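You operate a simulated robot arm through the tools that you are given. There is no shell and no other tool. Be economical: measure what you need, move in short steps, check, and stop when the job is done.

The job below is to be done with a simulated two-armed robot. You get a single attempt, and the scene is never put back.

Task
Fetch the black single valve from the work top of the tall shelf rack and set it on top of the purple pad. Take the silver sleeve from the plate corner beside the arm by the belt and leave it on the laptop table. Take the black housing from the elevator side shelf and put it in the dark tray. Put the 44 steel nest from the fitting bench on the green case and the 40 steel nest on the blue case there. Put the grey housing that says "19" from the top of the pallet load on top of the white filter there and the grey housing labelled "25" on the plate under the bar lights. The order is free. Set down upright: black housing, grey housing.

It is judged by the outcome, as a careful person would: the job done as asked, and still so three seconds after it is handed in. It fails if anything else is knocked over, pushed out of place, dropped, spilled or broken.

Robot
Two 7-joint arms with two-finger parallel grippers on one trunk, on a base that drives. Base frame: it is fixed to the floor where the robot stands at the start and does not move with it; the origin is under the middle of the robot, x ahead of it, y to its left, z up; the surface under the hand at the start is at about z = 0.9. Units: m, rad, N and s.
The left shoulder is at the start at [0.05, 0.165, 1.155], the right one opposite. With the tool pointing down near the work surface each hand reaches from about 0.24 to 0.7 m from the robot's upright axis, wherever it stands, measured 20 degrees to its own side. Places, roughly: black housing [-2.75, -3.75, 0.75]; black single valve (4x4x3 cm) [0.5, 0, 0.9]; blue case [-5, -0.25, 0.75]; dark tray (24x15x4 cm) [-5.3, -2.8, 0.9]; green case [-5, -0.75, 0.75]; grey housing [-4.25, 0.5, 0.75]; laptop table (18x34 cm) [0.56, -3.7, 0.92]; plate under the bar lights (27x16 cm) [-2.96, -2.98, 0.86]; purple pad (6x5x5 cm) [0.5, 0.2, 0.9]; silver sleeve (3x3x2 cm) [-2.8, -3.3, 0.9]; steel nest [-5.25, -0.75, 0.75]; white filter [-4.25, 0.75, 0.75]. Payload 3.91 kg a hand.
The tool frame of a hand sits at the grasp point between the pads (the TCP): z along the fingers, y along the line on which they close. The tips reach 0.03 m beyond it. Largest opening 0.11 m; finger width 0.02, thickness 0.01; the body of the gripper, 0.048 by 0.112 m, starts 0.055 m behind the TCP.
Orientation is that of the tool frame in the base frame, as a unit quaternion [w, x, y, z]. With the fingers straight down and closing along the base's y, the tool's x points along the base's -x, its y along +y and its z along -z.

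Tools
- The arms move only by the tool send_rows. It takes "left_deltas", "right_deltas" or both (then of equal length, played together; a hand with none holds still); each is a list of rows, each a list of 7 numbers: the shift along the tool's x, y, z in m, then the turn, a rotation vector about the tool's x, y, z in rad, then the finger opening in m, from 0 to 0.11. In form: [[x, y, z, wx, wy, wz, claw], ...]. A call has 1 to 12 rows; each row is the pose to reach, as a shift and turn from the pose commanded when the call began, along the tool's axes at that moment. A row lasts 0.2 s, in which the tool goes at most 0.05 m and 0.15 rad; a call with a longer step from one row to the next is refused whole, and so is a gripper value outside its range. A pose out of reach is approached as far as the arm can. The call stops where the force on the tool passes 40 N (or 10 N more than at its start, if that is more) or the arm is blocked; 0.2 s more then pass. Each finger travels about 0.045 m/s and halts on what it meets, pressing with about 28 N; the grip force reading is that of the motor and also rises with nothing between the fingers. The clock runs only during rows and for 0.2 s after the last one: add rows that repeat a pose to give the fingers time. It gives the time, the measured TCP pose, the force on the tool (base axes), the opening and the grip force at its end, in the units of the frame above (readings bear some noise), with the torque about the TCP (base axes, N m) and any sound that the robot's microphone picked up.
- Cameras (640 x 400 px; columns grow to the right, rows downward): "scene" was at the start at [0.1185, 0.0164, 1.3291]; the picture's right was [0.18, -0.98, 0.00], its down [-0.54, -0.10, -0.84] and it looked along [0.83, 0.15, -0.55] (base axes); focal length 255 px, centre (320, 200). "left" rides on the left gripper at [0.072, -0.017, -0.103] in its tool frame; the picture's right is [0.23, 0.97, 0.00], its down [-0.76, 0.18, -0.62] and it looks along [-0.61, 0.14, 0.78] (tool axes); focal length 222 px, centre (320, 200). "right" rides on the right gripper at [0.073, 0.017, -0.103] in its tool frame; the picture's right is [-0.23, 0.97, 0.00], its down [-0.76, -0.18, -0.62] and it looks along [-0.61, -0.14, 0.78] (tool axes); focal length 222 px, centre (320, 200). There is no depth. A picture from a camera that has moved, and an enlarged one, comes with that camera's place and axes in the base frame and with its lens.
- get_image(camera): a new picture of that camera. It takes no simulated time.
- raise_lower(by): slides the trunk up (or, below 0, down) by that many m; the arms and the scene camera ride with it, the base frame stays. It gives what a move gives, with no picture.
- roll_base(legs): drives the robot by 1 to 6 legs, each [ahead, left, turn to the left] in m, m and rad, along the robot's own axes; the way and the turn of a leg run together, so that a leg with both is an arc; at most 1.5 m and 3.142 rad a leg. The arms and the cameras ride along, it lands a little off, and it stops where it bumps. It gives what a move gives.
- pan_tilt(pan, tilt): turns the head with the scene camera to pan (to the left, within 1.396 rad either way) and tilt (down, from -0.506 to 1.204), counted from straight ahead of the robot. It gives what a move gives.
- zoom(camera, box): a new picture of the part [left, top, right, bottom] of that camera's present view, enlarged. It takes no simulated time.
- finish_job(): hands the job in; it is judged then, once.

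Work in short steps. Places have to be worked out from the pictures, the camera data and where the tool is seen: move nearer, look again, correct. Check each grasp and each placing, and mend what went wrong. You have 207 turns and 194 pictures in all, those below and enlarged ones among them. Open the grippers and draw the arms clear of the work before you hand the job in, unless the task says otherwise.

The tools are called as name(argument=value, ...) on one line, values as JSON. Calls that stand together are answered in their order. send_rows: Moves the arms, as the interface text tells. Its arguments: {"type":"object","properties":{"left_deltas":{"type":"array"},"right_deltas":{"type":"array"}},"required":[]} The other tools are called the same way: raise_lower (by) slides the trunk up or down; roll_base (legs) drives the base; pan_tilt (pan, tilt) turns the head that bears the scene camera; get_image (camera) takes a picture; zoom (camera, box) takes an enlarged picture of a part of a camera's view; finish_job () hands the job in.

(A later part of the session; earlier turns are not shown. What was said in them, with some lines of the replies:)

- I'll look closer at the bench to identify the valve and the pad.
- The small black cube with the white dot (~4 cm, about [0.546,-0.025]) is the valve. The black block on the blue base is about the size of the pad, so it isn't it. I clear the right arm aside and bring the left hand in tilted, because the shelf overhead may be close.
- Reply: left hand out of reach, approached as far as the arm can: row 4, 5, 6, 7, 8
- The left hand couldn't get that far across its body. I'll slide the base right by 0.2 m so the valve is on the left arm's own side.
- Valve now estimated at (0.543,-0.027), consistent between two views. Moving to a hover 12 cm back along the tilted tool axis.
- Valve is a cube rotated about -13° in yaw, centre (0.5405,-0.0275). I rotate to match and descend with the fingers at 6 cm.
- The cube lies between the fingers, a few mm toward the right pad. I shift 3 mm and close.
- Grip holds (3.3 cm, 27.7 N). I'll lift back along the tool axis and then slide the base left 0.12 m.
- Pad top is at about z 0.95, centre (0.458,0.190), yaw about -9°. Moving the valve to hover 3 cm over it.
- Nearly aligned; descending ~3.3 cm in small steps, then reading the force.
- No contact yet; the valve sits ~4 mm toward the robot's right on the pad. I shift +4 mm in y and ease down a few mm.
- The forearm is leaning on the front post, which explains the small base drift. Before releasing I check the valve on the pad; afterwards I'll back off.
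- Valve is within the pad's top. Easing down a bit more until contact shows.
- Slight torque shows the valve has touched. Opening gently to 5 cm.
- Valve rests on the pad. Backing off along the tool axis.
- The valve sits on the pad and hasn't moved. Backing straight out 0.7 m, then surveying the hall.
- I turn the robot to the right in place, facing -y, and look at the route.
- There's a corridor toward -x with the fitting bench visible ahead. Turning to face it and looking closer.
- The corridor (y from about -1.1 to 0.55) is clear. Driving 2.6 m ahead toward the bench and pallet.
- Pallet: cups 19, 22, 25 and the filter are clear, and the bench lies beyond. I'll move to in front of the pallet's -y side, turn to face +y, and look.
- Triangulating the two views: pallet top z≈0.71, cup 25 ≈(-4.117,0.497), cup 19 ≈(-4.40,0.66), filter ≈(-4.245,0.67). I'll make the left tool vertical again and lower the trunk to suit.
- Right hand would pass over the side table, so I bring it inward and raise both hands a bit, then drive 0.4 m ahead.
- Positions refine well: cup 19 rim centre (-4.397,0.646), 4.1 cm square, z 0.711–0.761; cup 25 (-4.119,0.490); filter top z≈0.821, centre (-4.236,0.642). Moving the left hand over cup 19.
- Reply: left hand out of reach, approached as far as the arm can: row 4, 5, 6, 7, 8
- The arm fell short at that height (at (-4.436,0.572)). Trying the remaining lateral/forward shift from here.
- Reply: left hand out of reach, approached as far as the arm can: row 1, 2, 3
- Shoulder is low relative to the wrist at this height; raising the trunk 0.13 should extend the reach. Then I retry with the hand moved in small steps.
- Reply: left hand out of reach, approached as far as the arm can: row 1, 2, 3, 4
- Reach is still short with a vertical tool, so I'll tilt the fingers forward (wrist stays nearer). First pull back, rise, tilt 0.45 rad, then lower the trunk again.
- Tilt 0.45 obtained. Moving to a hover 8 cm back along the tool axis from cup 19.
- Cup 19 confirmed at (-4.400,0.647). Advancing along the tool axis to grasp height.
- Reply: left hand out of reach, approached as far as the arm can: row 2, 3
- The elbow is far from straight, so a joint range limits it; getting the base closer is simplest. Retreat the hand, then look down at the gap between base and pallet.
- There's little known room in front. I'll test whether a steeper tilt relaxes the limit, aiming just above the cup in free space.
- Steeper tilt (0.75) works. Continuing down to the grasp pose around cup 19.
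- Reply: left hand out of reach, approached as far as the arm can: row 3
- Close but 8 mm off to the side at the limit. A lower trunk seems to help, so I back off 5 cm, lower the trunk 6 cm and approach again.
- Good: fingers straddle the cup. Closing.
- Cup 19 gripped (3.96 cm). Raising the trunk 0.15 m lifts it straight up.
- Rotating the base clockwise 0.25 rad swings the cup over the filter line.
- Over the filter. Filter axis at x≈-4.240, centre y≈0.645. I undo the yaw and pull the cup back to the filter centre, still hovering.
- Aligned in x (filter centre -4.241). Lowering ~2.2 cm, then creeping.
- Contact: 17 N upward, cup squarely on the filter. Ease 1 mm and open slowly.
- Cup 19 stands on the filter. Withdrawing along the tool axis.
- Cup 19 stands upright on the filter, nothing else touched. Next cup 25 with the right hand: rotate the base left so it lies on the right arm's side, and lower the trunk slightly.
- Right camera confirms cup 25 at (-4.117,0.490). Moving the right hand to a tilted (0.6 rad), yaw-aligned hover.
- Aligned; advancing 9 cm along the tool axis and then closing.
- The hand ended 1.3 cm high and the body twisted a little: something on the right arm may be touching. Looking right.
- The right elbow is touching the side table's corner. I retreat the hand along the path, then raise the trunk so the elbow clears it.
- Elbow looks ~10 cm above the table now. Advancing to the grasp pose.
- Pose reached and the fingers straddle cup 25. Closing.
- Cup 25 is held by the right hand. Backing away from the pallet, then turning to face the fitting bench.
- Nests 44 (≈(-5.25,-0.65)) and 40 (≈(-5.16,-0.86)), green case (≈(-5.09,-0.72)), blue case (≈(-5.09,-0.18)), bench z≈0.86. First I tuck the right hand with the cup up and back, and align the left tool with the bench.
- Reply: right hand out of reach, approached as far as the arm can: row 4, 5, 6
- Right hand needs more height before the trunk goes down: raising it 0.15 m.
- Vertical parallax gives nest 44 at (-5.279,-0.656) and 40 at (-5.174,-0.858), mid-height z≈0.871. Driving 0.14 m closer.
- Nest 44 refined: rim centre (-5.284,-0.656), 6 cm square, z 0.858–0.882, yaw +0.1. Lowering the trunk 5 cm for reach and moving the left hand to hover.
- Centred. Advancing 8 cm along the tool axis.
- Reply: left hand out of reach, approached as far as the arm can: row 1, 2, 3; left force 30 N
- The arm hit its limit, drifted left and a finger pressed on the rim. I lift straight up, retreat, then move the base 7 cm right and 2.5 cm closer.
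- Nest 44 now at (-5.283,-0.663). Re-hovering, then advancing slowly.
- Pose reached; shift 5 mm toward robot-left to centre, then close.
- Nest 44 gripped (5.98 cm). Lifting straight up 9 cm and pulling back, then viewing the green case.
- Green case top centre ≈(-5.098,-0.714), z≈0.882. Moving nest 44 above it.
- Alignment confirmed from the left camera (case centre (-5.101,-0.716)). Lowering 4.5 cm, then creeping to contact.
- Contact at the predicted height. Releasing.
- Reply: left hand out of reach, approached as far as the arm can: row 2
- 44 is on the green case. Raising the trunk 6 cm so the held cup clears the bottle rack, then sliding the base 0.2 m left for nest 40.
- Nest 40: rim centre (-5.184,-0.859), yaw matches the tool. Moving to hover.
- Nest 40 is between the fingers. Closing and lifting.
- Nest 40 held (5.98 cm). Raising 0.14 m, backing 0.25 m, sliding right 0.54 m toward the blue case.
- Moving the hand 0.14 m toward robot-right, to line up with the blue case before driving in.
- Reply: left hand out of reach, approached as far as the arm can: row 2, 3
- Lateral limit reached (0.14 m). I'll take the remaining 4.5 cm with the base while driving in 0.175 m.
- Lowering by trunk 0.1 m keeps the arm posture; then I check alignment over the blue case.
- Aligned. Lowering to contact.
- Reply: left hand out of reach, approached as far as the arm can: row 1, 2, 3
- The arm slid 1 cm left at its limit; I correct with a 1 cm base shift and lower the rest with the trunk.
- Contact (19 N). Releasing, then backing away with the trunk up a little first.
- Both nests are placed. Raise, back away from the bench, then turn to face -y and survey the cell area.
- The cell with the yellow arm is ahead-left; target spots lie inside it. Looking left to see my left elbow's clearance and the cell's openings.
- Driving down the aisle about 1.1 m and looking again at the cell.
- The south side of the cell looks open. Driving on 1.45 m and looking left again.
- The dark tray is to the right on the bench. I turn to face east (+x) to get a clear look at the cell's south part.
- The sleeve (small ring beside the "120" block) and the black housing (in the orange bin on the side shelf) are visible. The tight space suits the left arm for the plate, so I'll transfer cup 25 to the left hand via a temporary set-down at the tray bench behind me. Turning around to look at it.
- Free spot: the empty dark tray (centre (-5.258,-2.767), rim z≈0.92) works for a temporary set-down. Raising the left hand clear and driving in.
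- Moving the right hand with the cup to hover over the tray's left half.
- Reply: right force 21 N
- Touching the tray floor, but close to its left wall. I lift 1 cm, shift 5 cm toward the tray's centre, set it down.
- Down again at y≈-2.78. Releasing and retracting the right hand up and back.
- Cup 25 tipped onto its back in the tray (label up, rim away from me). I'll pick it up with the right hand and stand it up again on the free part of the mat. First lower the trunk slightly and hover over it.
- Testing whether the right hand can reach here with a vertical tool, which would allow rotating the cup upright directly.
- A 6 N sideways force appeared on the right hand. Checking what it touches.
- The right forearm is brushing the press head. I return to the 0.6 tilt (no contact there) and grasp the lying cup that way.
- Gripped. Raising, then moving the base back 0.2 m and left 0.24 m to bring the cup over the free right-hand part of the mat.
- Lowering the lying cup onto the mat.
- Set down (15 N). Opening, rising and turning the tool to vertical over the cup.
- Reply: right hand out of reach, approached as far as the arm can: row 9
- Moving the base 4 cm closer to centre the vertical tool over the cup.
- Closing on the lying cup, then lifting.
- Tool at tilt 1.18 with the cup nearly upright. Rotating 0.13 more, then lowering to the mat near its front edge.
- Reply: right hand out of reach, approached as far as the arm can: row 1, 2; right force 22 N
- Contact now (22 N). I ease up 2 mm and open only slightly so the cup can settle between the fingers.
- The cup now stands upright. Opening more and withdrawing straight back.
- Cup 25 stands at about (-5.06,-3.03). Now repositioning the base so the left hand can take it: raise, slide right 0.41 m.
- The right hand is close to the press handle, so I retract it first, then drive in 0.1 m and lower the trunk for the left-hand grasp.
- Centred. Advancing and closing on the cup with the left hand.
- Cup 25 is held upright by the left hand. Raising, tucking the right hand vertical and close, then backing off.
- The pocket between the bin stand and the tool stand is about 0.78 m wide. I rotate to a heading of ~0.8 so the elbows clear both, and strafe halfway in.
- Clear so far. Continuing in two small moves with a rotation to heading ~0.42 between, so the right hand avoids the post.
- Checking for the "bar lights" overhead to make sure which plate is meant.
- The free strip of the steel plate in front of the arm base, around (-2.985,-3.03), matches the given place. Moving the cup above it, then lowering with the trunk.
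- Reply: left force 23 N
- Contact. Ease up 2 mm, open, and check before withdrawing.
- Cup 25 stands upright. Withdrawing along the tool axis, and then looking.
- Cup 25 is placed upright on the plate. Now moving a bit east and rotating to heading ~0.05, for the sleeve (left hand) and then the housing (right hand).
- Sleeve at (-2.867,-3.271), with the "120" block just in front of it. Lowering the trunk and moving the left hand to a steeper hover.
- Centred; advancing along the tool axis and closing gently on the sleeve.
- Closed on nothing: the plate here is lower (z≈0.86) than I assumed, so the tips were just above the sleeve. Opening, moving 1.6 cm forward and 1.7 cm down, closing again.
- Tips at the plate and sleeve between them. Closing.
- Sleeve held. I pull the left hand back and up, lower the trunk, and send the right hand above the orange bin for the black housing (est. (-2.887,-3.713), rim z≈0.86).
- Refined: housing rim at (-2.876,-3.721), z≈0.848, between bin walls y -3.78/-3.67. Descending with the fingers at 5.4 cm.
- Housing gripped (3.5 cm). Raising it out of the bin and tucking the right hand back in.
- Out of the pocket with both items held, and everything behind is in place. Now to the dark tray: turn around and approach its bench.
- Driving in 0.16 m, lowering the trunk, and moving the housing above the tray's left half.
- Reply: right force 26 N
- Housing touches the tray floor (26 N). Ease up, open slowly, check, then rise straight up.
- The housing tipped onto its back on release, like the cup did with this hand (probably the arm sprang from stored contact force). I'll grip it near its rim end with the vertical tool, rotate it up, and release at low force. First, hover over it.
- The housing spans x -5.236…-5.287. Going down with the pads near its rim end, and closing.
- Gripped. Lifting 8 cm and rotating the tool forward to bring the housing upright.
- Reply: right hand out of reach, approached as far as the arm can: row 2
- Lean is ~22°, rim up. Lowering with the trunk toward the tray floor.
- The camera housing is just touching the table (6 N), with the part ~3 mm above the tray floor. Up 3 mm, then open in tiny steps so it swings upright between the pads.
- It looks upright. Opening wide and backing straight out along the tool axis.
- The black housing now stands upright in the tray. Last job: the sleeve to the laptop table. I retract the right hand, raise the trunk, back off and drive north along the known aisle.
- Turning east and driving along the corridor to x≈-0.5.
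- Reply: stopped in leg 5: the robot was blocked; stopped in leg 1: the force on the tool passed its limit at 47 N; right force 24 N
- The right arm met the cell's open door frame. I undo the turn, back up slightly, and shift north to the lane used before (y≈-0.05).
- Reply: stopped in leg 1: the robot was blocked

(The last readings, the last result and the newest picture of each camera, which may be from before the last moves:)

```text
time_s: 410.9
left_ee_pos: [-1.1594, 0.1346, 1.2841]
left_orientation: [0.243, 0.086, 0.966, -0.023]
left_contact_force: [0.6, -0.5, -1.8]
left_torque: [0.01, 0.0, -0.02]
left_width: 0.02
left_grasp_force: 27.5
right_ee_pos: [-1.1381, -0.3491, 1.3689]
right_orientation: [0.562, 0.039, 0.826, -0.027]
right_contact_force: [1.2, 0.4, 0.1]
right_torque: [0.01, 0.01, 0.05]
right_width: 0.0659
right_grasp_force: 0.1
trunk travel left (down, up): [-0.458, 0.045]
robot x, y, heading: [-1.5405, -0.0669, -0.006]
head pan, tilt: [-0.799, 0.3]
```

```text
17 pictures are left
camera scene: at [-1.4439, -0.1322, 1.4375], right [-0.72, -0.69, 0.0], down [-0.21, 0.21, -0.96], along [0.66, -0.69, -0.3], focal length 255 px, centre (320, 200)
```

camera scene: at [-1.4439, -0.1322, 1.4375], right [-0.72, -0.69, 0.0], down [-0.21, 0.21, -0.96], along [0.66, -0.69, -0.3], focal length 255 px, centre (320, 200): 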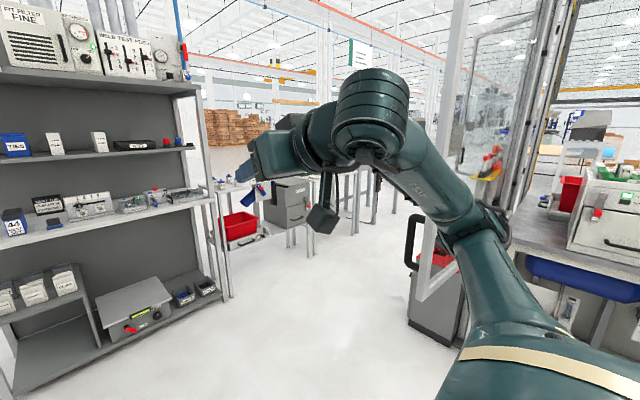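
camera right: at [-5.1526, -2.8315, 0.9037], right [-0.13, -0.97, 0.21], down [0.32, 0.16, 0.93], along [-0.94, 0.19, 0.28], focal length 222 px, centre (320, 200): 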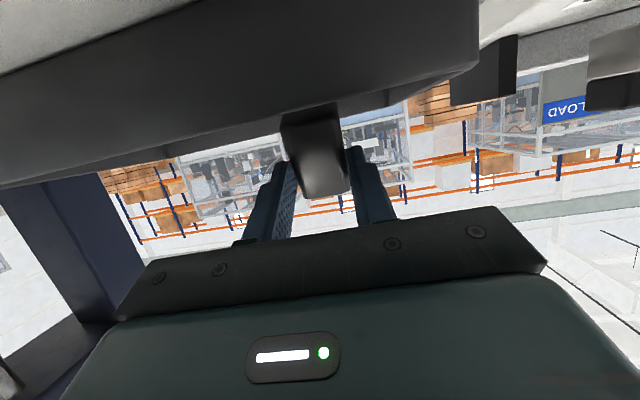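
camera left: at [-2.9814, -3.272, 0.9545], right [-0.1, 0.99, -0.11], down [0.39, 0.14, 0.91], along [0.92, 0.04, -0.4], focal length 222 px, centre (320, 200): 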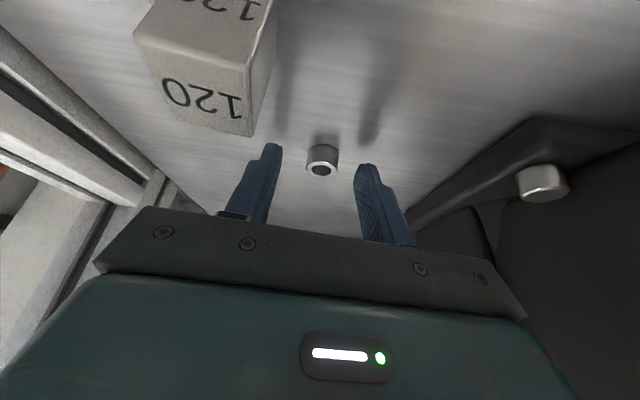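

Doorway and surroundings are undisturbed. Continuing east at y≈-0.06 to x≈-0.33, then turning south.

roll_base(legs=[[1.21, 0, 0], [0, 0, -1.565]])

pan_tilt(pan=0, tilt=0.35)

get_image(camera="scene")

```text
time_s: 421.0
left_ee_pos: [-0.0777, -0.4248, 1.2849]
left_orientation: [0.159, 0.732, 0.636, -0.186]
left_contact_force: [-0.3, -0.1, -0.6]
left_torque: [0.0, 0.02, -0.01]
left_width: 0.0199
left_grasp_force: 28.5
right_ee_pos: [-0.5597, -0.4643, 1.3689]
right_orientation: [0.386, 0.601, 0.568, -0.409]
right_contact_force: [-0.2, 0.2, 0.0]
right_torque: [-0.02, -0.03, 0.01]
right_width: 0.0661
right_grasp_force: 0.0
trunk travel left (down, up): [-0.458, 0.045]
robot x, y, heading: [-0.2954, -0.0517, -1.537]
head pan, tilt: [-0.799, 0.3]
```

```text
time_s: 422.1
left_ee_pos: [-0.078, -0.4245, 1.2839]
left_orientation: [0.159, 0.731, 0.637, -0.185]
left_contact_force: [0.5, 0.0, -0.5]
left_torque: [-0.01, -0.05, -0.03]
left_width: 0.0199
left_grasp_force: 28.3
right_ee_pos: [-0.5608, -0.4644, 1.3694]
right_orientation: [0.386, 0.601, 0.568, -0.409]
right_contact_force: [-0.3, 0.3, -0.1]
right_torque: [-0.02, -0.02, 0.0]
right_width: 0.0662
right_grasp_force: 0.2
trunk travel left (down, up): [-0.458, 0.045]
robot x, y, heading: [-0.294, -0.0527, -1.536]
head pan, tilt: [0.0, 0.351]
```

```text
16 pictures are left
camera scene: at [-0.2866, -0.1734, 1.4328], right [-1.0, -0.03, 0.0], down [-0.01, 0.34, -0.94], along [0.03, -0.94, -0.34], focal length 255 px, centre (320, 200)
```

scene: 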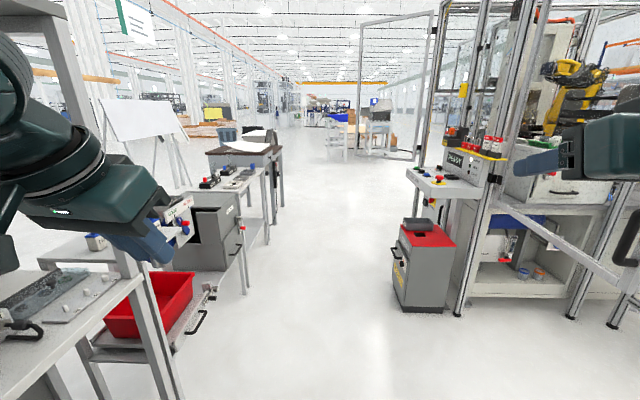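

The lane south is clear. Driving 2.5 m and looking toward the laptop table.

roll_base(legs=[[1.25, 0, -0.02], [1.25, 0, 0]])

pan_tilt(pan=0.7, tilt=0.35)

get_image(camera="scene")

```text
time_s: 434.2
left_ee_pos: [-0.0371, -2.9087, 1.2834]
left_orientation: [0.157, 0.738, 0.629, -0.187]
left_contact_force: [0.6, 0.1, -0.9]
left_torque: [-0.02, 0.02, -0.04]
left_width: 0.0199
left_grasp_force: 28.2
right_ee_pos: [-0.5205, -2.9381, 1.3683]
right_orientation: [0.382, 0.607, 0.562, -0.413]
right_contact_force: [0.1, -0.4, -0.2]
right_torque: [0.02, 0.02, 0.01]
right_width: 0.0662
right_grasp_force: 0.1
trunk travel left (down, up): [-0.458, 0.045]
robot x, y, heading: [-0.24, -2.5297, -1.56]
head pan, tilt: [0.0, 0.351]
```

```text
time_s: 435.3
left_ee_pos: [-0.0373, -2.9071, 1.2851]
left_orientation: [0.157, 0.738, 0.629, -0.188]
left_contact_force: [1.0, -0.2, -0.8]
left_torque: [0.01, 0.01, -0.01]
left_width: 0.0197
left_grasp_force: 27.3
right_ee_pos: [-0.5195, -2.9387, 1.3691]
right_orientation: [0.382, 0.607, 0.562, -0.413]
right_contact_force: [0.5, 0.5, -0.3]
right_torque: [0.02, -0.01, 0.02]
right_width: 0.0662
right_grasp_force: 0.1
trunk travel left (down, up): [-0.458, 0.045]
robot x, y, heading: [-0.242, -2.535, -1.557]
head pan, tilt: [0.7, 0.351]
```

```text
15 pictures are left
camera scene: at [-0.1809, -2.6311, 1.4327], right [-0.76, -0.65, 0.0], down [-0.22, 0.26, -0.94], along [0.61, -0.71, -0.34], focal length 255 px, centre (320, 200)
```

scene: 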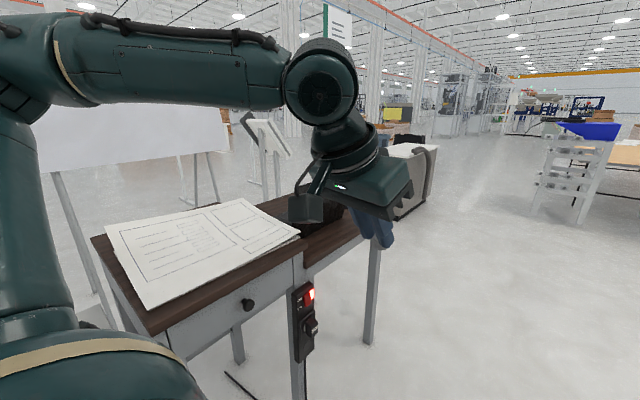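

The laptop section is at the far end of this table. Driving 1.35 m further and turning to face it.

roll_base(legs=[[1.35, 0, 0], [0, 0, 1.557]])

pan_tilt(pan=0.25, tilt=0.6)

get_image(camera="scene")

```text
time_s: 437.9
left_ee_pos: [-0.0273, -3.1953, 1.2861]
left_orientation: [0.157, 0.738, 0.627, -0.192]
left_contact_force: [0.9, -0.2, 0.7]
left_torque: [0.0, 0.0, -0.03]
left_width: 0.0203
left_grasp_force: 27.8
right_ee_pos: [-0.5208, -3.2233, 1.3696]
right_orientation: [0.37, 0.619, 0.553, -0.418]
right_contact_force: [-0.1, -1.4, 0.6]
right_torque: [0.0, 0.04, 0.04]
right_width: 0.066
right_grasp_force: 0.0
trunk travel left (down, up): [-0.458, 0.045]
robot x, y, heading: [-0.2392, -2.8231, -1.56]
head pan, tilt: [0.7, 0.351]
stopped in leg 1: the robot was blocked; the commanded pose is now the measured one
```

```text
time_s: 438.8
left_ee_pos: [-0.0264, -3.1939, 1.2863]
left_orientation: [0.158, 0.738, 0.628, -0.193]
left_contact_force: [-0.9, 0.7, -0.1]
left_torque: [-0.03, 0.01, -0.01]
left_width: 0.02
left_grasp_force: 27.9
right_ee_pos: [-0.5189, -3.221, 1.3706]
right_orientation: [0.373, 0.616, 0.554, -0.417]
right_contact_force: [0.7, 0.8, 0.0]
right_torque: [0.0, 0.0, 0.01]
right_width: 0.0663
right_grasp_force: 0.0
trunk travel left (down, up): [-0.458, 0.045]
robot x, y, heading: [-0.2397, -2.8279, -1.565]
head pan, tilt: [0.25, 0.6]
```

```text
14 pictures are left
camera scene: at [-0.2069, -2.9292, 1.4109], right [-0.97, -0.26, 0.01], down [-0.15, 0.54, -0.83], along [0.21, -0.8, -0.56], focal length 255 px, centre (320, 200)
```

scene: 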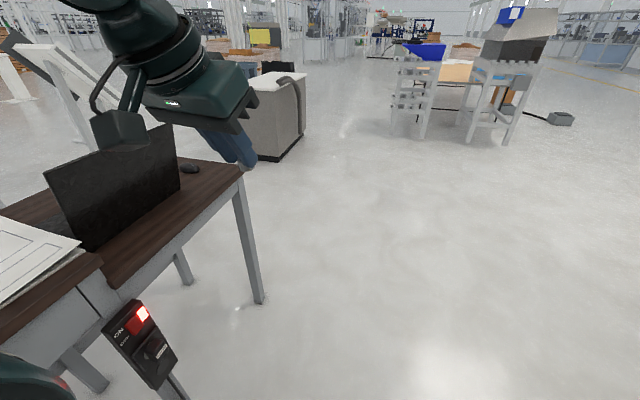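

Something blocked the base. Looking to the right side for the cause.

pan_tilt(pan=-0.9, tilt=0.5)

get_image(camera="scene")

pan_tilt(pan=1.0, tilt=0.75)

get_image(camera="scene")

```text
time_s: 440.1
left_ee_pos: [-0.0259, -3.192, 1.2858]
left_orientation: [0.158, 0.738, 0.627, -0.193]
left_contact_force: [-0.3, 0.2, 0.2]
left_torque: [0.02, 0.03, -0.01]
left_width: 0.0201
left_grasp_force: 28.2
right_ee_pos: [-0.5189, -3.2223, 1.3709]
right_orientation: [0.373, 0.616, 0.554, -0.418]
right_contact_force: [0.2, 0.2, -0.1]
right_torque: [-0.01, -0.01, 0.02]
right_width: 0.0659
right_grasp_force: 0.1
trunk travel left (down, up): [-0.458, 0.045]
robot x, y, heading: [-0.2375, -2.828, -1.567]
head pan, tilt: [-0.901, 0.499]
```

```text
13 pictures are left
camera scene: at [-0.3002, -2.9007, 1.4202], right [-0.63, 0.78, 0.0], down [0.37, 0.29, -0.88], along [-0.69, -0.56, -0.47], focal length 255 px, centre (320, 200)
```

scene: 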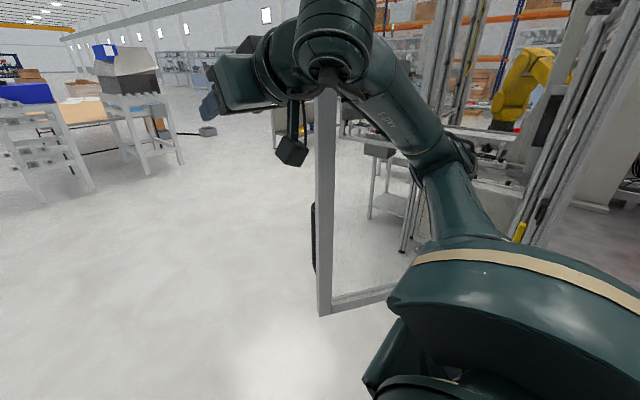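

```text
time_s: 442.0
left_ee_pos: [-0.0271, -3.1943, 1.2861]
left_orientation: [0.158, 0.738, 0.628, -0.191]
left_contact_force: [-0.3, -0.1, 0.0]
left_torque: [0.0, -0.02, 0.01]
left_width: 0.0197
left_grasp_force: 28.4
right_ee_pos: [-0.5187, -3.2212, 1.3704]
right_orientation: [0.373, 0.616, 0.554, -0.418]
right_contact_force: [-0.3, 0.1, 0.5]
right_torque: [0.04, -0.01, -0.01]
right_width: 0.0659
right_grasp_force: 0.0
trunk travel left (down, up): [-0.458, 0.045]
robot x, y, heading: [-0.2381, -2.8238, -1.565]
head pan, tilt: [1.0, 0.75]
```

```text
12 pictures are left
camera scene: at [-0.1595, -2.888, 1.3974], right [-0.53, -0.85, 0.01], down [-0.58, 0.36, -0.73], along [0.61, -0.4, -0.68], focal length 255 px, centre (320, 200)
```

scene: 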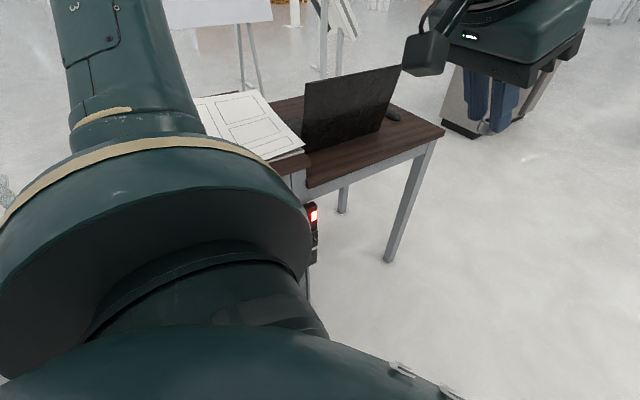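

The right arm met another open cell door in the aisle. I'll back north 0.5 m, turn to face the table there, then strafe south alongside it.

roll_base(legs=[[-0.5, 0, 0], [0, 0, 1.565]])

roll_base(legs=[[0, -0.75, 0], [0, -0.75, 0]])

pan_tilt(pan=0.2, tilt=0.6)

get_image(camera="scene")

```text
time_s: 448.8
left_ee_pos: [0.1347, -2.1186, 1.2827]
left_orientation: [0.243, 0.079, 0.967, -0.023]
left_contact_force: [0.2, -0.2, -1.1]
left_torque: [0.03, -0.03, -0.03]
left_width: 0.0202
left_grasp_force: 28.0
right_ee_pos: [0.1628, -2.6099, 1.3653]
right_orientation: [0.555, 0.045, 0.83, -0.029]
right_contact_force: [-0.1, 0.1, 0.4]
right_torque: [0.03, -0.01, -0.01]
right_width: 0.0661
right_grasp_force: 0.0
trunk travel left (down, up): [-0.458, 0.045]
robot x, y, heading: [-0.2388, -2.3221, 0.003]
head pan, tilt: [1.0, 0.75]
```

```text
time_s: 462.4
left_ee_pos: [0.1362, -3.6192, 1.2839]
left_orientation: [0.243, 0.082, 0.966, -0.023]
left_contact_force: [1.0, -0.2, 0.5]
left_torque: [-0.01, 0.01, 0.02]
left_width: 0.0201
left_grasp_force: 28.4
right_ee_pos: [0.162, -4.112, 1.3653]
right_orientation: [0.554, 0.047, 0.83, -0.03]
right_contact_force: [-0.5, -0.1, 0.2]
right_torque: [0.03, -0.02, -0.01]
right_width: 0.0662
right_grasp_force: 0.0
trunk travel left (down, up): [-0.458, 0.045]
robot x, y, heading: [-0.2414, -3.8216, 0.004]
head pan, tilt: [1.0, 0.75]
```

```text
time_s: 463.5
left_ee_pos: [0.1377, -3.6198, 1.2835]
left_orientation: [0.243, 0.081, 0.966, -0.023]
left_contact_force: [0.6, -0.5, -0.6]
left_torque: [-0.01, 0.0, -0.01]
left_width: 0.0201
left_grasp_force: 27.8
right_ee_pos: [0.1632, -4.1109, 1.3644]
right_orientation: [0.555, 0.047, 0.83, -0.031]
right_contact_force: [-0.2, -0.2, -0.4]
right_torque: [-0.02, -0.01, 0.01]
right_width: 0.0661
right_grasp_force: 0.0
trunk travel left (down, up): [-0.458, 0.045]
robot x, y, heading: [-0.2423, -3.8207, 0.002]
head pan, tilt: [0.201, 0.6]
```

```text
11 pictures are left
camera scene: at [-0.1246, -3.8031, 1.41], right [0.2, -0.98, 0.0], down [-0.55, -0.11, -0.82], along [0.81, 0.17, -0.57], focal length 255 px, centre (320, 200)
```

scene: 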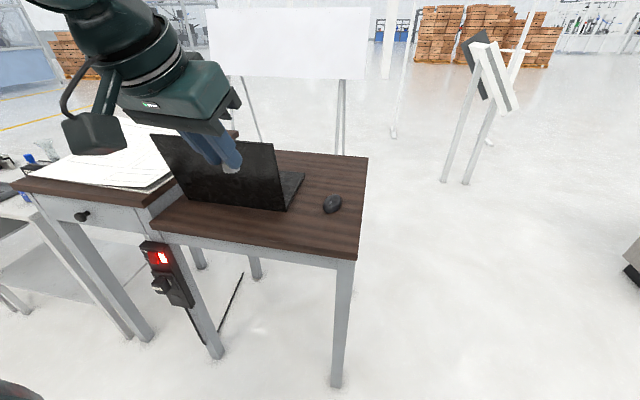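

Good view of the laptop table: free spot between laptop and mouse, toward the front, about (0.46,-3.66). Driving in 0.12 m, lowering, and moving the sleeve above it.

roll_base(legs=[[0.12, 0, 0]])

raise_lower(by=-0.2)

send_rows(left_deltas=[[-0.03, -0.0, 0.02, 0, 0, 0, 0.01], [-0.06, -0.002, 0.05, 0, 0, 0, 0.01], [-0.09, -0.004, 0.08, 0, 0, 0, 0.01], [-0.115, -0.005, 0.11, 0, 0, 0, 0.01], [-0.13, -0.006, 0.14, 0, 0, 0, 0.01], [-0.1396, -0.006, 0.166, 0, 0, 0, 0.01]])

get_image(camera="left")

get_image(camera="scene")

```text
time_s: 464.7
left_ee_pos: [0.2567, -3.6193, 1.2837]
left_orientation: [0.242, 0.081, 0.967, -0.023]
left_contact_force: [-0.1, 0.4, 0.4]
left_torque: [-0.03, 0.04, 0.03]
left_width: 0.02
left_grasp_force: 28.1
right_ee_pos: [0.2836, -4.112, 1.3647]
right_orientation: [0.555, 0.047, 0.83, -0.031]
right_contact_force: [0.2, 0.0, 0.1]
right_torque: [0.0, -0.02, 0.03]
right_width: 0.0663
right_grasp_force: 0.1
trunk travel left (down, up): [-0.458, 0.045]
robot x, y, heading: [-0.1227, -3.8199, -0.001]
head pan, tilt: [0.201, 0.6]
```

```text
time_s: 466.9
left_ee_pos: [0.2553, -3.6182, 1.0845]
left_orientation: [0.243, 0.082, 0.966, -0.023]
left_contact_force: [0.0, 0.2, -0.4]
left_torque: [-0.01, -0.01, 0.02]
left_width: 0.02
left_grasp_force: 27.9
right_ee_pos: [0.2828, -4.1107, 1.1657]
right_orientation: [0.554, 0.048, 0.83, -0.031]
right_contact_force: [0.2, 0.1, -0.3]
right_torque: [-0.04, 0.01, 0.01]
right_width: 0.0659
right_grasp_force: 0.0
trunk travel left (down, up): [-0.258, 0.245]
robot x, y, heading: [-0.1237, -3.8186, 0.001]
head pan, tilt: [0.201, 0.6]
```

```text
time_s: 468.3
left_ee_pos: [0.4525, -3.6605, 1.0043]
left_orientation: [0.243, 0.082, 0.966, -0.024]
left_contact_force: [-0.9, 0.6, -0.5]
left_torque: [-0.03, 0.04, 0.04]
left_width: 0.02
left_grasp_force: 28.0
right_ee_pos: [0.2836, -4.1111, 1.1647]
right_orientation: [0.555, 0.047, 0.83, -0.031]
right_contact_force: [0.8, -0.1, -0.7]
right_torque: [-0.03, -0.01, 0.01]
right_width: 0.0659
right_grasp_force: 0.1
trunk travel left (down, up): [-0.258, 0.245]
robot x, y, heading: [-0.1202, -3.8233, 0.001]
head pan, tilt: [0.201, 0.6]
```

```text
10 pictures are left
camera left: at [0.3398, -3.658, 1.0616], right [-0.03, 0.99, -0.11], down [0.4, 0.12, 0.91], along [0.92, -0.01, -0.4], focal length 222 px, centre (320, 200)
```

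left: 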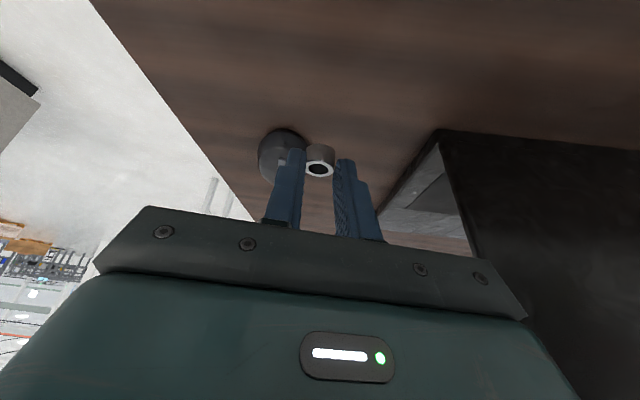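

```text
9 pictures are left
camera scene: at [-0.0044, -3.8028, 1.2099], right [0.2, -0.98, 0.0], down [-0.55, -0.11, -0.82], along [0.81, 0.17, -0.57], focal length 255 px, centre (320, 200)
```

scene: 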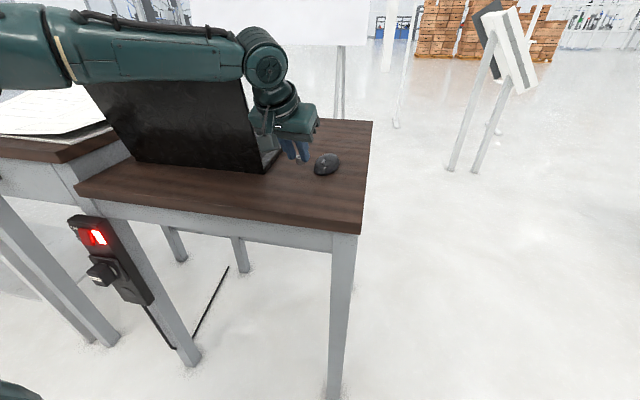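

Table top is at z≈0.91; mouse and laptop are clear of the fingers. Lowering with the trunk to contact.

raise_lower(by=-0.05)

raise_lower(by=-0.006)

raise_lower(by=-0.004)

```text
time_s: 469.2
left_ee_pos: [0.4539, -3.6594, 0.9576]
left_orientation: [0.247, 0.081, 0.965, -0.023]
left_contact_force: [2.3, 1.2, 13.9]
left_torque: [-0.03, -0.31, -0.02]
left_width: 0.0197
left_grasp_force: 27.6
right_ee_pos: [0.2808, -4.1117, 1.1163]
right_orientation: [0.556, 0.048, 0.829, -0.031]
right_contact_force: [0.5, 0.3, -0.3]
right_torque: [0.0, 0.0, 0.0]
right_width: 0.066
right_grasp_force: 0.1
trunk travel left (down, up): [-0.208, 0.295]
robot x, y, heading: [-0.1235, -3.8171, 0.001]
head pan, tilt: [0.201, 0.6]
```

```text
time_s: 469.8
left_ee_pos: [0.452, -3.6598, 0.951]
left_orientation: [0.246, 0.082, 0.966, -0.023]
left_contact_force: [4.9, 1.7, 22.5]
left_torque: [0.07, -0.43, -0.04]
left_width: 0.0206
left_grasp_force: 27.6
right_ee_pos: [0.2822, -4.112, 1.1099]
right_orientation: [0.556, 0.047, 0.83, -0.03]
right_contact_force: [0.8, 0.0, 0.0]
right_torque: [-0.02, 0.01, -0.02]
right_width: 0.0662
right_grasp_force: 0.0
trunk travel left (down, up): [-0.202, 0.301]
robot x, y, heading: [-0.1239, -3.8238, -0.0]
head pan, tilt: [0.201, 0.6]
```

```text
time_s: 470.3
left_ee_pos: [0.4522, -3.66, 0.9514]
left_orientation: [0.251, 0.081, 0.964, -0.022]
left_contact_force: [3.8, 5.4, 34.2]
left_torque: [0.36, -0.44, -0.12]
left_width: 0.0204
left_grasp_force: 27.8
right_ee_pos: [0.2799, -4.1119, 1.1067]
right_orientation: [0.556, 0.047, 0.829, -0.03]
right_contact_force: [0.9, 0.1, 0.0]
right_torque: [0.04, 0.01, -0.01]
right_width: 0.0661
right_grasp_force: 0.0
trunk travel left (down, up): [-0.198, 0.305]
robot x, y, heading: [-0.1237, -3.8245, 0.002]
head pan, tilt: [0.201, 0.6]
```

Firm contact. Easing up to drop the force before opening.

raise_lower(by=0.007)

zoom(camera="left", box=[220, 80, 440, 240])

```text
time_s: 470.9
left_ee_pos: [0.4508, -3.6603, 0.9509]
left_orientation: [0.243, 0.082, 0.966, -0.023]
left_contact_force: [4.9, 0.7, 15.5]
left_torque: [0.05, -0.43, 0.02]
left_width: 0.0201
left_grasp_force: 28.0
right_ee_pos: [0.2811, -4.112, 1.1124]
right_orientation: [0.555, 0.047, 0.83, -0.03]
right_contact_force: [0.7, -1.0, -0.4]
right_torque: [0.01, 0.01, -0.01]
right_width: 0.0659
right_grasp_force: 0.1
trunk travel left (down, up): [-0.205, 0.298]
robot x, y, heading: [-0.1229, -3.8256, 0.005]
head pan, tilt: [0.201, 0.6]
```

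```text
2.50 times, centred on (330, 160) of left
camera zoom: at [0.3382, -3.6586, 1.0091], right [-0.03, 0.99, -0.11], down [0.4, 0.11, 0.91], along [0.92, -0.01, -0.4], focal length 555 px, centre (295, 300)
```

zoom: 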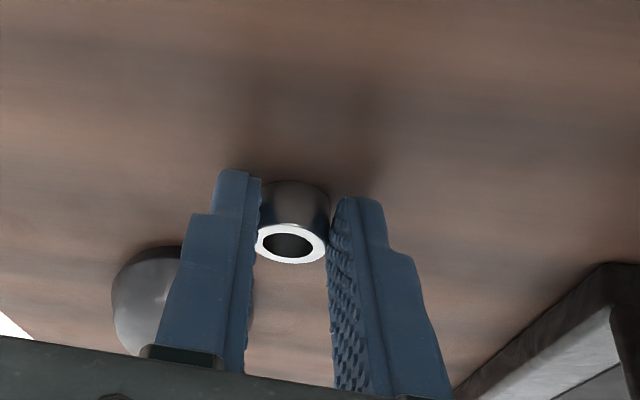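

raise_lower(by=0.003)

send_rows(left_deltas=[[0, 0, 0, 0, 0, 0, 0.022], [0, 0, 0, 0, 0, 0, 0.025], [0, 0, 0, 0, 0, 0, 0.03], [0, 0, 0, 0, 0, 0, 0.034], [0, 0, -0.02, 0, 0, 0, 0.034], [0, 0, -0.05, 0, 0, 0, 0.034], [0, 0, -0.09, 0, 0, 0, 0.034], [0.02, 0, -0.13, 0, 0, 0, 0.034]])

get_image(camera="left")

```text
time_s: 471.4
left_ee_pos: [0.4535, -3.6601, 0.9523]
left_orientation: [0.239, 0.082, 0.967, -0.022]
left_contact_force: [-0.7, -1.3, 1.6]
left_torque: [-0.05, -0.05, -0.07]
left_width: 0.02
left_grasp_force: 28.4
right_ee_pos: [0.2823, -4.1126, 1.1137]
right_orientation: [0.555, 0.047, 0.83, -0.03]
right_contact_force: [0.4, -0.9, -0.2]
right_torque: [0.04, 0.03, -0.02]
right_width: 0.066
right_grasp_force: 0.0
trunk travel left (down, up): [-0.208, 0.295]
robot x, y, heading: [-0.1236, -3.8258, 0.006]
head pan, tilt: [0.201, 0.6]
```

```text
time_s: 473.2
left_ee_pos: [0.3722, -3.6459, 1.0586]
left_orientation: [0.243, 0.081, 0.966, -0.022]
left_contact_force: [0.1, 0.2, -0.4]
left_torque: [0.01, 0.0, -0.04]
left_width: 0.0341
left_grasp_force: 0.0
right_ee_pos: [0.2822, -4.1116, 1.1148]
right_orientation: [0.555, 0.047, 0.83, -0.03]
right_contact_force: [0.0, 0.6, 0.4]
right_torque: [-0.02, -0.02, -0.01]
right_width: 0.066
right_grasp_force: 0.1
trunk travel left (down, up): [-0.208, 0.295]
robot x, y, heading: [-0.1201, -3.8206, -0.003]
head pan, tilt: [0.201, 0.6]
```

```text
7 pictures are left
camera left: at [0.259, -3.6442, 1.1168], right [-0.03, 0.99, -0.11], down [0.4, 0.12, 0.91], along [0.92, -0.01, -0.4], focal length 222 px, centre (320, 200)
```

left: 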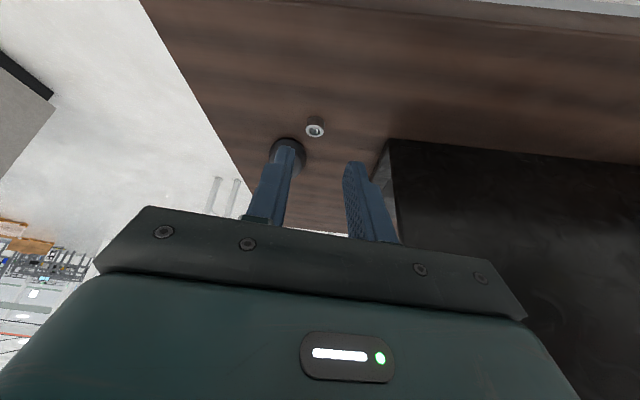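

The sleeve stands on the laptop table. Raising, backing off a little and opening the grippers before handing in.

raise_lower(by=0.15)

roll_base(legs=[[-0.15, 0, 0]])

send_rows(left_deltas=[[0, 0, 0, 0, 0, 0, 0.06], [0, 0, 0, 0, 0, 0, 0.09], [0, 0, 0, 0, 0, 0, 0.1]], right_deltas=[[0, 0, 0, 0, 0, 0, 0.08], [0, 0, 0, 0, 0, 0, 0.1], [0, 0, 0, 0, 0, 0, 0.1]])

get_image(camera="scene")

```text
time_s: 474.9
left_ee_pos: [0.3748, -3.6458, 1.2084]
left_orientation: [0.243, 0.082, 0.966, -0.023]
left_contact_force: [-0.1, -0.1, 0.1]
left_torque: [0.0, -0.01, 0.01]
left_width: 0.034
left_grasp_force: 0.0
right_ee_pos: [0.2824, -4.1112, 1.2641]
right_orientation: [0.555, 0.046, 0.83, -0.03]
right_contact_force: [0.2, -1.0, 0.3]
right_torque: [0.01, 0.0, 0.02]
right_width: 0.0658
right_grasp_force: 0.1
trunk travel left (down, up): [-0.358, 0.145]
robot x, y, heading: [-0.1226, -3.8242, 0.005]
head pan, tilt: [0.201, 0.6]
```

```text
time_s: 476.3
left_ee_pos: [0.2257, -3.6462, 1.2085]
left_orientation: [0.243, 0.08, 0.966, -0.021]
left_contact_force: [0.5, 0.0, 0.9]
left_torque: [-0.01, -0.01, 0.03]
left_width: 0.0342
left_grasp_force: 0.0
right_ee_pos: [0.1365, -4.1099, 1.2654]
right_orientation: [0.555, 0.047, 0.83, -0.031]
right_contact_force: [-0.3, 0.4, -0.1]
right_torque: [0.0, 0.01, -0.01]
right_width: 0.0661
right_grasp_force: 0.0
trunk travel left (down, up): [-0.358, 0.145]
robot x, y, heading: [-0.2671, -3.8218, 0.003]
head pan, tilt: [0.201, 0.6]
```

```text
time_s: 477.1
left_ee_pos: [0.2271, -3.6451, 1.2076]
left_orientation: [0.243, 0.081, 0.966, -0.022]
left_contact_force: [0.2, -0.6, 0.4]
left_torque: [0.0, 0.02, 0.01]
left_width: 0.1
left_grasp_force: 0.3
right_ee_pos: [0.1367, -4.1113, 1.2644]
right_orientation: [0.556, 0.046, 0.83, -0.03]
right_contact_force: [0.2, 0.0, -0.4]
right_torque: [0.02, -0.02, 0.0]
right_width: 0.1001
right_grasp_force: 0.0
trunk travel left (down, up): [-0.358, 0.145]
robot x, y, heading: [-0.2689, -3.8227, 0.004]
head pan, tilt: [0.201, 0.6]
```

```text
6 pictures are left
camera scene: at [-0.1509, -3.8032, 1.31], right [0.2, -0.98, 0.0], down [-0.55, -0.11, -0.83], along [0.81, 0.17, -0.56], focal length 255 px, centre (320, 200)
```

scene: 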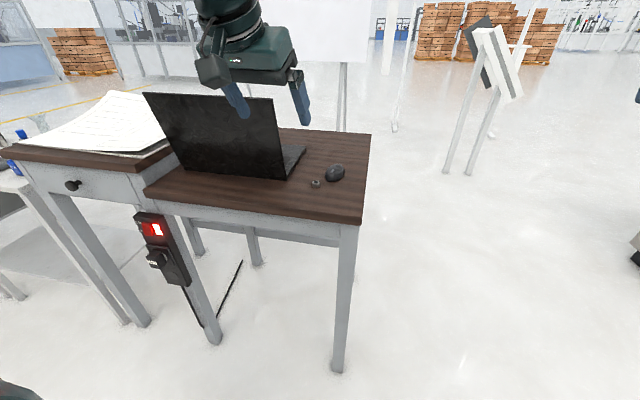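

The sleeve rests on the laptop table beside the mouse; the grippers are open and both arms are clear. Handing in.

finish_job()

```text
The job is handed in.
```

The job is handed in: all seven items were moved to their requested places, with two tip-overs and some contact with the surroundings along the way. I checked each placement by camera when I made it, but had no view of the earlier ones at hand-in.

- **Black single valve:** on the purple pad.
- **Silver sleeve:** on the laptop table, beside the mouse.
- **Black housing:** upright in the dark tray. It tipped onto its back on the first release, so I stood it up again.
- **Steel nests:** 44 is on the green case and 40 is on the blue case.
- **Grey housing "19":** upright on the white filter.
- **Grey housing "25":** upright on the steel surface in front of the yellow arm. I took this for the plate under the bar lights from the coordinates you gave, because I saw no separate marked plate there. It also tipped over when I rested it in the dark tray on the way, and I stood it up on the outfeed mat before carrying on.

**Contact with surroundings:** the arms touched the shelf-rack post, the side table by the pallet, the press beside the dark tray and two open cell doors. Most were light, but at the first door the force reached 47 N before the robot stopped. The later pictures showed nothing moved or knocked over, but they did not cover every spot.
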